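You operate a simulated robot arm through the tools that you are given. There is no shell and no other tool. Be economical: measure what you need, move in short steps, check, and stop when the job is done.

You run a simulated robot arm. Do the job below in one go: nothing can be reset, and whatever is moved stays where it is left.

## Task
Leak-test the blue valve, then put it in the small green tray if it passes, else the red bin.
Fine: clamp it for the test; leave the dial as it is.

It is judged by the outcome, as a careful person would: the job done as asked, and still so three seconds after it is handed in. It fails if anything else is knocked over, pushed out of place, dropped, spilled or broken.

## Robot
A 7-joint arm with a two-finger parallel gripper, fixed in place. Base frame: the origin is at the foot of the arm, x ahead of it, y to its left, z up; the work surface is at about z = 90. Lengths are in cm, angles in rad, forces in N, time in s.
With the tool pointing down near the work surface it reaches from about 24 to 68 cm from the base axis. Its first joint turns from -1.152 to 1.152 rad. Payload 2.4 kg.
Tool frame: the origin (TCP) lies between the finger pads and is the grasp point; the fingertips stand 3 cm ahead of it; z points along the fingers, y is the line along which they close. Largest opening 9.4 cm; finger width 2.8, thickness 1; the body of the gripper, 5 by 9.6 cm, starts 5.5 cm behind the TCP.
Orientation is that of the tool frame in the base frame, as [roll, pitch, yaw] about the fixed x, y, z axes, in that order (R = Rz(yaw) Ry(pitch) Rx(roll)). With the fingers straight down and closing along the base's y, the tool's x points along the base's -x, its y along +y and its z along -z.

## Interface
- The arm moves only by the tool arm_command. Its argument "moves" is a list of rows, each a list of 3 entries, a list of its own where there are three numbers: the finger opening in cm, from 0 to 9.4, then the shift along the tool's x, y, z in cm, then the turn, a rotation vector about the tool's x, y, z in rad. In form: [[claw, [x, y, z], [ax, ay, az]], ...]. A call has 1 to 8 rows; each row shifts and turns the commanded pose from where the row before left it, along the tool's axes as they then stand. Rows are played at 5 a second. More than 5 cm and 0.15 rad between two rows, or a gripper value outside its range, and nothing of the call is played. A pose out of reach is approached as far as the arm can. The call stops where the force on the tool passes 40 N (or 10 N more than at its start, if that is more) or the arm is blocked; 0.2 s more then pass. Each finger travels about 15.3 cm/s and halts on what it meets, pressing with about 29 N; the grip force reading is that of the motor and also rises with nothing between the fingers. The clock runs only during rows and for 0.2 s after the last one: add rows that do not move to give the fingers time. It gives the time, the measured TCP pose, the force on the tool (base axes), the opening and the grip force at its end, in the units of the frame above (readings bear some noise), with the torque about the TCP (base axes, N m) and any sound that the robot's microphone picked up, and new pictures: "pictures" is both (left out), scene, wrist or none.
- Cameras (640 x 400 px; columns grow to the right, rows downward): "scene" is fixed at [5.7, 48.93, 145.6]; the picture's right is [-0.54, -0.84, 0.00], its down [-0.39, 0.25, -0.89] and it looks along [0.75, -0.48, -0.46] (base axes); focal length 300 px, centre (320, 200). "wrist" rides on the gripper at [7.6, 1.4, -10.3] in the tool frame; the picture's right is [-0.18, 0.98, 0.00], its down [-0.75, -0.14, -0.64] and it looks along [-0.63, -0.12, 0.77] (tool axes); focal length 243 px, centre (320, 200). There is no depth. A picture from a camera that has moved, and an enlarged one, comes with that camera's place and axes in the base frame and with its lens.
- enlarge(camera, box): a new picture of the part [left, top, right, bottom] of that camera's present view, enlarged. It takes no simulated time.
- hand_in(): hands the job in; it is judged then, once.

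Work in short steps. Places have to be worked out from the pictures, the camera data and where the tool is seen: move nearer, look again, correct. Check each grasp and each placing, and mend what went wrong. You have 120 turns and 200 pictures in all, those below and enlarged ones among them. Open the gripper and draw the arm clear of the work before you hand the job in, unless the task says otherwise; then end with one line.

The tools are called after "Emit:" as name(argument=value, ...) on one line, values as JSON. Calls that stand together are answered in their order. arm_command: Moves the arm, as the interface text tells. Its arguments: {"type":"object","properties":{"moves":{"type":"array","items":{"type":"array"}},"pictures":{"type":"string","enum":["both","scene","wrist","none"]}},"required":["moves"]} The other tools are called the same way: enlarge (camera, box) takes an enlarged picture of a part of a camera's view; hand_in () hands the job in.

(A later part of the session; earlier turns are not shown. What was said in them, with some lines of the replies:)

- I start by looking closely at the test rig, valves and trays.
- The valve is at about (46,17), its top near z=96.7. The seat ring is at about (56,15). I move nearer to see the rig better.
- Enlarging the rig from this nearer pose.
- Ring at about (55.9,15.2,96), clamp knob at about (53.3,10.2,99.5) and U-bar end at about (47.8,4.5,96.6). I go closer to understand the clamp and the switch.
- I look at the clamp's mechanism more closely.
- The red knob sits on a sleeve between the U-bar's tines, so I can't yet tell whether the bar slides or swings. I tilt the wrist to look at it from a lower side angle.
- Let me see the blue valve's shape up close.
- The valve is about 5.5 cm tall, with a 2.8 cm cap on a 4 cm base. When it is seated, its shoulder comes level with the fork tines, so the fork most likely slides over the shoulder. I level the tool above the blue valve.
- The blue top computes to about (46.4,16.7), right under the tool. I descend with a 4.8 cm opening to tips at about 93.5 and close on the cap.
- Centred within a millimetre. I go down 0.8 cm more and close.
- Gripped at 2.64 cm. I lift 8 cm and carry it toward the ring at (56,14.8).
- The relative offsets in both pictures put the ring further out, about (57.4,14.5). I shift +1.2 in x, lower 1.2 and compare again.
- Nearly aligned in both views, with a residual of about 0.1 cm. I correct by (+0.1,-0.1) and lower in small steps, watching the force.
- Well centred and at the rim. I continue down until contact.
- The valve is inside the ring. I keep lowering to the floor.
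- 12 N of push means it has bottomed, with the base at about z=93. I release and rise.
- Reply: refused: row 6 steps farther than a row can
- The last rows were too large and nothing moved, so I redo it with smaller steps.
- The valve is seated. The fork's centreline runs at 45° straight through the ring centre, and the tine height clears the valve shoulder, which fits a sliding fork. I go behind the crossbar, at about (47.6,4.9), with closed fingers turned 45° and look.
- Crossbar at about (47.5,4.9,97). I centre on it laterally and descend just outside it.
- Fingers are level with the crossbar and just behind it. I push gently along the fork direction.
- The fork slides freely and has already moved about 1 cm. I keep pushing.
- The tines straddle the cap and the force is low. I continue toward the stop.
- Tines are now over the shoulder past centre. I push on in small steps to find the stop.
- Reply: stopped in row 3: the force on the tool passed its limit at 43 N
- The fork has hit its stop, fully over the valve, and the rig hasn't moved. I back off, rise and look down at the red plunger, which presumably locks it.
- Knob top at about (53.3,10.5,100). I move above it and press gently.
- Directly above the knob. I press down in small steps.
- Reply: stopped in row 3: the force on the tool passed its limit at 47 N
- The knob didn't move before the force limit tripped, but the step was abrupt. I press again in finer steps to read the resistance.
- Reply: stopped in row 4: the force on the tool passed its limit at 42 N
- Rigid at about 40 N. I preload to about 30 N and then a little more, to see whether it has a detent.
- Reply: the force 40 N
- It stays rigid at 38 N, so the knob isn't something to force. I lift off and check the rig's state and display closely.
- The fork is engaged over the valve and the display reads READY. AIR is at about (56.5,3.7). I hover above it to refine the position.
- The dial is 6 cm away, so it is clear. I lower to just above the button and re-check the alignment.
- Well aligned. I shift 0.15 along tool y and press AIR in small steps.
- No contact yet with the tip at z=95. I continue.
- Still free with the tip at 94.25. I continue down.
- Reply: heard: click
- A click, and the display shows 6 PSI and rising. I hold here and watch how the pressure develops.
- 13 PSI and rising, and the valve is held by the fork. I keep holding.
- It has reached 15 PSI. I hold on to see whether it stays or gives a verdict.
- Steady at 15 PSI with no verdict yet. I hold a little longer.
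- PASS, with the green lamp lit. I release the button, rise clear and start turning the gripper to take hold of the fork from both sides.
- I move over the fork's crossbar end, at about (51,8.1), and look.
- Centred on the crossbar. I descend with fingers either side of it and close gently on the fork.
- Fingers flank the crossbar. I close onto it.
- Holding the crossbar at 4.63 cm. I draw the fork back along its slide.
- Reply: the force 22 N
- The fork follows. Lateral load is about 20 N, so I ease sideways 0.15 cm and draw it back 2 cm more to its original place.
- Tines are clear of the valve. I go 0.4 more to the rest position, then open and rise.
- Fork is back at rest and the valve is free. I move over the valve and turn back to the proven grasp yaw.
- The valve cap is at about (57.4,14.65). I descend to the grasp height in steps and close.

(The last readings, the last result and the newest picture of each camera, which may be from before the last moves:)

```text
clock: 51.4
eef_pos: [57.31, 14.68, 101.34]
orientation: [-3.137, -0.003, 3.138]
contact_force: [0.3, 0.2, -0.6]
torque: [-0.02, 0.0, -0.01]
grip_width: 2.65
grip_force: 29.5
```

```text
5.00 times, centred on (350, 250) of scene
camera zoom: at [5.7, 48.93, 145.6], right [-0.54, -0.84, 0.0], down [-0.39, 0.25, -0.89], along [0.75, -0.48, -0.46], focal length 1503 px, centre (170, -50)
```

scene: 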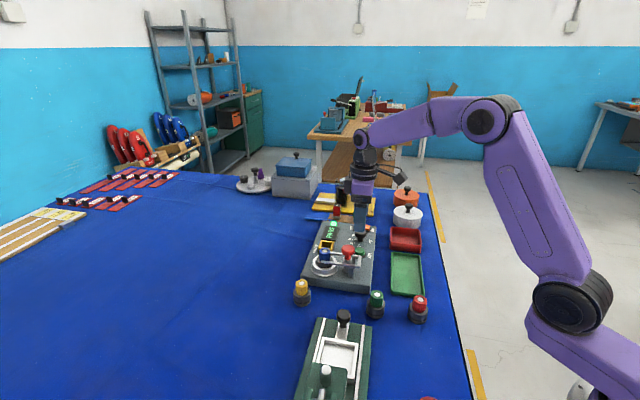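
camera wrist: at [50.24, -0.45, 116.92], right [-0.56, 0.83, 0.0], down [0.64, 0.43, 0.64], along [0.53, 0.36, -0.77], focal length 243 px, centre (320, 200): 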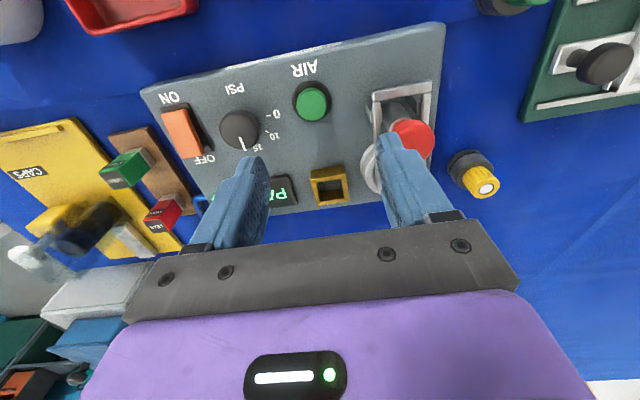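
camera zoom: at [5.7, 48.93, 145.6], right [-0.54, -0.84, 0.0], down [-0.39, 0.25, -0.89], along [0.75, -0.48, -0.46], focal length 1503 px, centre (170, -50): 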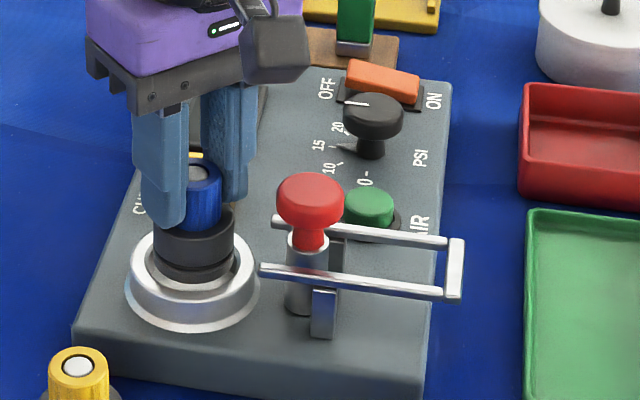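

Gripped at 2.65 cm and lifted out of the ring. I raise it above the knob and carry it over the green tray, centred at about (46.3,-3.7).

Emit:
arm_command(moves=[[2.0, [0, 0, -4.3], [0, 0, 0]], [2.0, [0, 0, -4.3], [0, 0, 0]], [2.0, [2.2, -3.7, 0], [0, 0, 0]], [2.0, [2.2, -3.7, 0], [0, 0, 0]], [2.0, [2.2, -3.7, 0], [0, 0, 0]], [2.0, [2.2, -3.7, 0], [0, 0, 0]], [2.0, [2.2, -3.6, 0], [0, 0, 0]], [2.0, [0, 0, 0], [0, 0, 0]]])

Emit:
enlarge(camera="scene", box=[340, 210, 460, 310])

```text
clock: 53.2
eef_pos: [46.24, -3.84, 110.03]
orientation: [-3.137, -0.003, 3.136]
contact_force: [0.4, -1.3, -0.4]
torque: [-0.01, 0.03, -0.04]
grip_width: 2.68
grip_force: 28.6
camera wrist: at [38.72, -2.36, 120.29], right [0.19, 0.98, 0.0], down [0.76, -0.14, 0.64], along [0.63, -0.12, -0.77], focal length 243 px, centre (320, 200)
```

scene: 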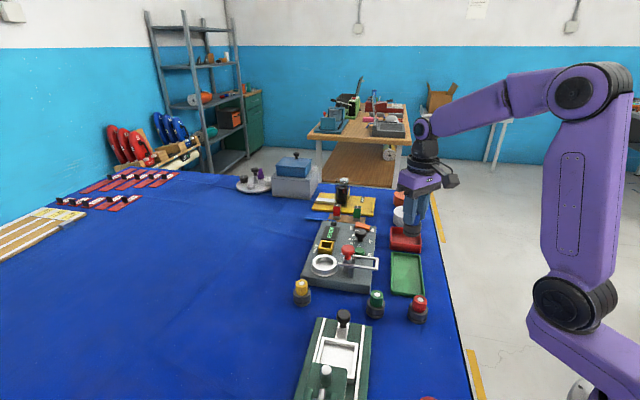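
wrist: 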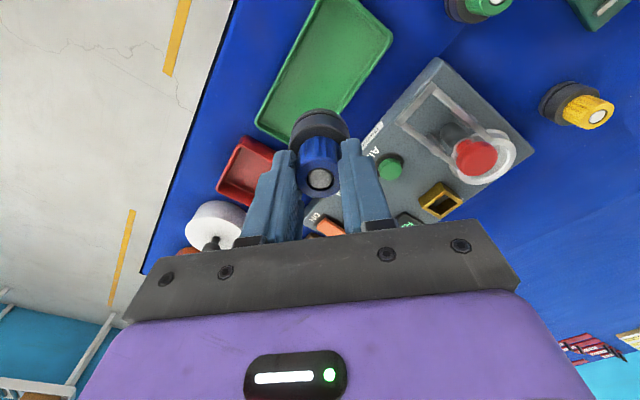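

```text
4.00 times, centred on (400, 260) of scene
camera zoom: at [5.7, 48.93, 145.6], right [-0.54, -0.84, 0.0], down [-0.39, 0.25, -0.89], along [0.75, -0.48, -0.46], focal length 1202 px, centre (0, -40)
```

zoom: 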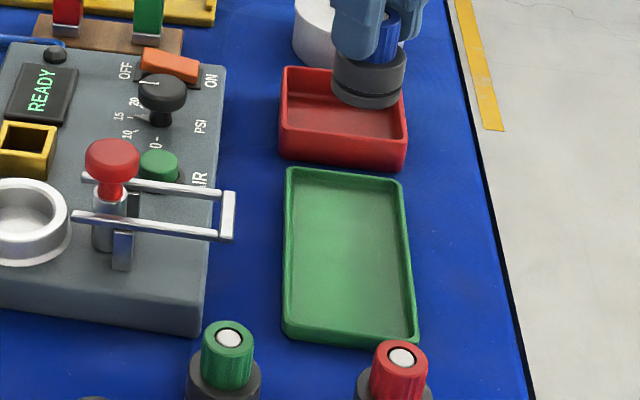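

The tray centre computes to about (45.4,-3.6). I shift there, lower to about z=100 and check.

Emit:
arm_command(moves=[[2.0, [0.8, 0.2, 2], [0, 0, 0]], [2.0, [0, 0, 4], [0, 0, 0]], [2.0, [0, 0, 3.5], [0, 0, 0]], [2.0, [0, 0, 0], [0, 0, 0]]], pictures="wrist")

Emit:
enlarge(camera="scene", box=[360, 220, 450, 300])

```text
clock: 54.2
eef_pos: [45.54, -3.74, 100.55]
orientation: [-3.138, -0.003, 3.137]
contact_force: [0.7, -0.6, -0.9]
torque: [0.01, -0.02, -0.03]
grip_width: 2.66
grip_force: 29.0
camera wrist: at [37.92, -2.09, 110.75], right [0.19, 0.98, 0.0], down [0.76, -0.14, 0.64], along [0.63, -0.12, -0.77], focal length 243 px, centre (320, 200)
```

wrist: 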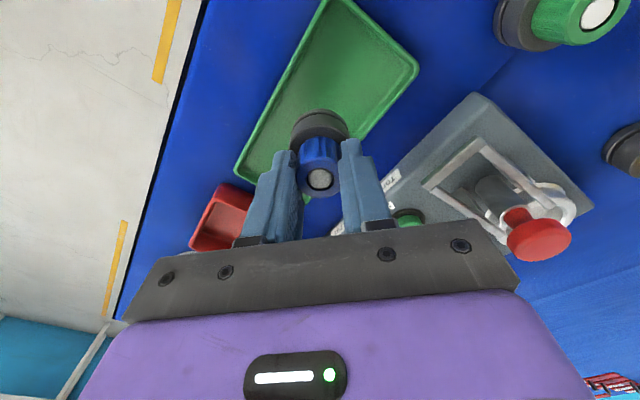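

```text
5.00 times, centred on (405, 260) of scene
camera zoom: at [5.7, 48.93, 145.6], right [-0.54, -0.84, 0.0], down [-0.39, 0.25, -0.89], along [0.75, -0.48, -0.46], focal length 1503 px, centre (-105, -100)
```

zoom: 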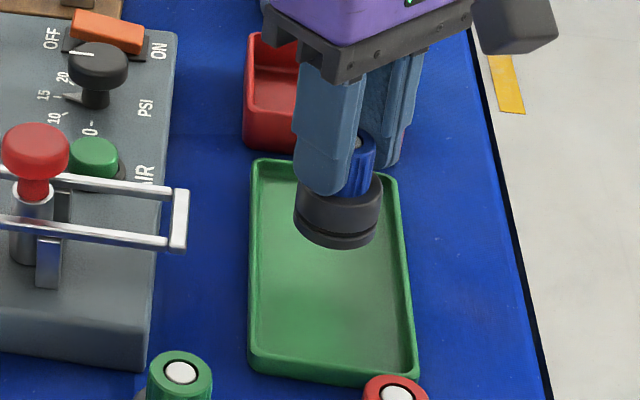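

On track for the tray's middle. I lower gently until it touches.

Emit:
arm_command(moves=[[2.0, [0, 0, 1.5], [0, 0, 0]], [2.0, [0, 0, 1.2], [0, 0, 0]], [2.0, [0, 0, 0.4], [0, 0, 0]], [2.0, [0, 0, 0.3], [0, 0, 0]], [2.0, [0, 0, 0], [0, 0, 0]]], pictures="none")

Emit:
enlarge(camera="scene", box=[360, 220, 450, 300])

```text
clock: 55.4
eef_pos: [45.41, -3.45, 97.09]
orientation: [-3.14, -0.002, 3.138]
contact_force: [0.0, -0.4, -0.5]
torque: [-0.01, 0.03, -0.04]
grip_width: 2.66
grip_force: 28.2
```

```text
5.00 times, centred on (405, 260) of scene
camera zoom: at [5.7, 48.93, 145.6], right [-0.54, -0.84, 0.0], down [-0.39, 0.25, -0.89], along [0.75, -0.48, -0.46], focal length 1503 px, centre (-105, -100)
```

zoom: 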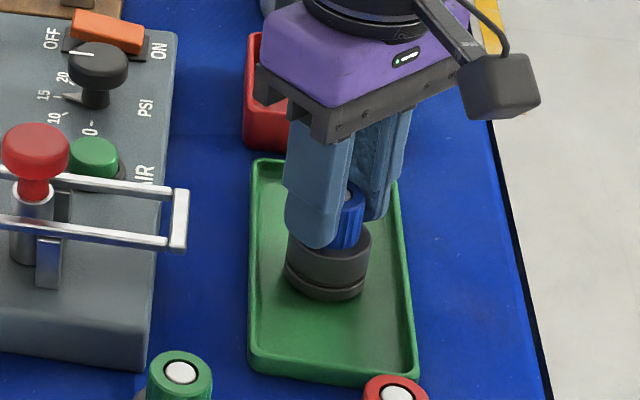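

Emit:
arm_command(moves=[[2.0, [0, 0, 0.15], [0, 0, 0]], [2.0, [0, 0, 0.15], [0, 0, 0]], [2.0, [0, 0, 0.1], [0, 0, 0]], [2.0, [0, 0, 0], [0, 0, 0]]], pictures="none")

```text
clock: 56.4
eef_pos: [45.34, -3.62, 96.86]
orientation: [-3.138, -0.001, 3.137]
contact_force: [-1.7, -0.2, 9.0]
torque: [0.05, 0.14, 0.0]
grip_width: 2.68
grip_force: 29.1
```

A 9 N contact means the valve stands on the tray floor. I release, rise straight up and draw back.

Emit:
arm_command(moves=[[2.6, [0, 0, -0.05], [0, 0, 0]], [4.6, [0, 0, 0], [0, 0, 0]], [4.6, [0, 0, 0], [0, 0, 0]], [4.6, [0, 0, -2], [0, 0, 0]], [4.6, [0, 0, -4], [0, 0, 0]], [4.6, [0, 0, -4.5], [0, 0, 0]], [4.6, [2, 0, -4.5], [0, 0, 0]], [4.6, [4, 0, 0], [0, 0, 0]]])

Emit:
enlarge(camera="scene", box=[300, 190, 460, 320])

```text
clock: 58.2
eef_pos: [39.49, -3.47, 111.67]
orientation: [-3.138, -0.003, 3.136]
contact_force: [0.3, -0.2, -0.1]
torque: [-0.02, -0.03, 0.02]
grip_width: 4.61
grip_force: 0.1
camera wrist: at [31.88, -2.01, 122.02], right [0.19, 0.98, 0.0], down [0.76, -0.14, 0.64], along [0.63, -0.12, -0.77], focal length 243 px, centre (320, 200)
```

scene: 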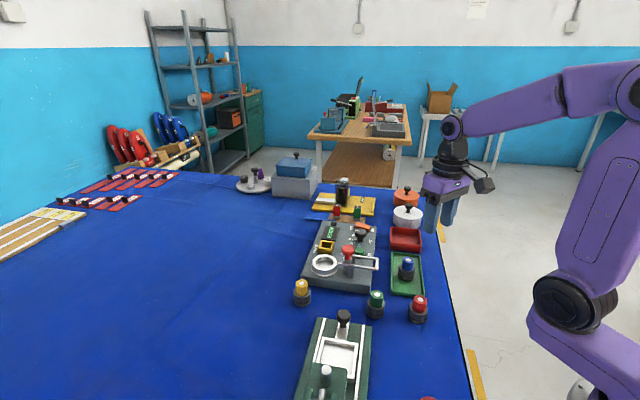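
wrist: 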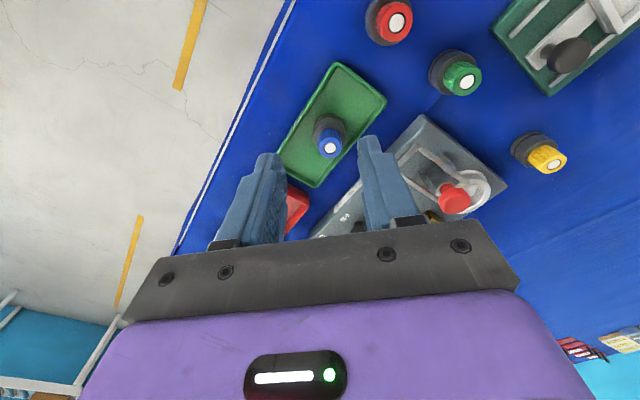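

```text
3.08 times, centred on (380, 255) of scene
camera zoom: at [5.7, 48.93, 145.6], right [-0.54, -0.84, 0.0], down [-0.39, 0.25, -0.89], along [0.75, -0.48, -0.46], focal length 925 px, centre (135, 31)
```

zoom: 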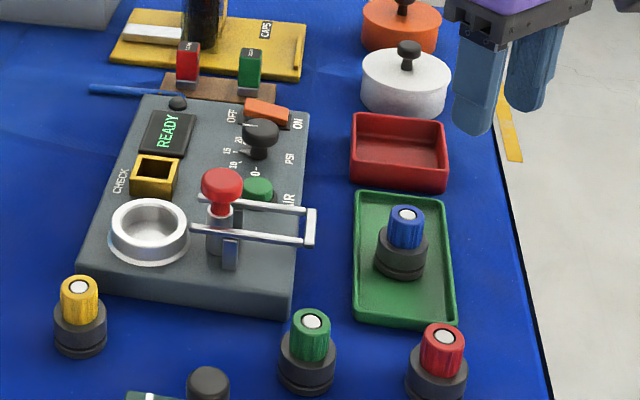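

The blue valve stands upright in the green tray, nothing else has been disturbed, the dial is untouched and the arm is clear. I hand in.

Emit:
hand_in()

```text
The job is handed in.
```

The blue valve passed the leak test (held at 15 PSI, display read PASS) and now stands upright in the green tray. I used the clamp for the test and left the dial as it was.
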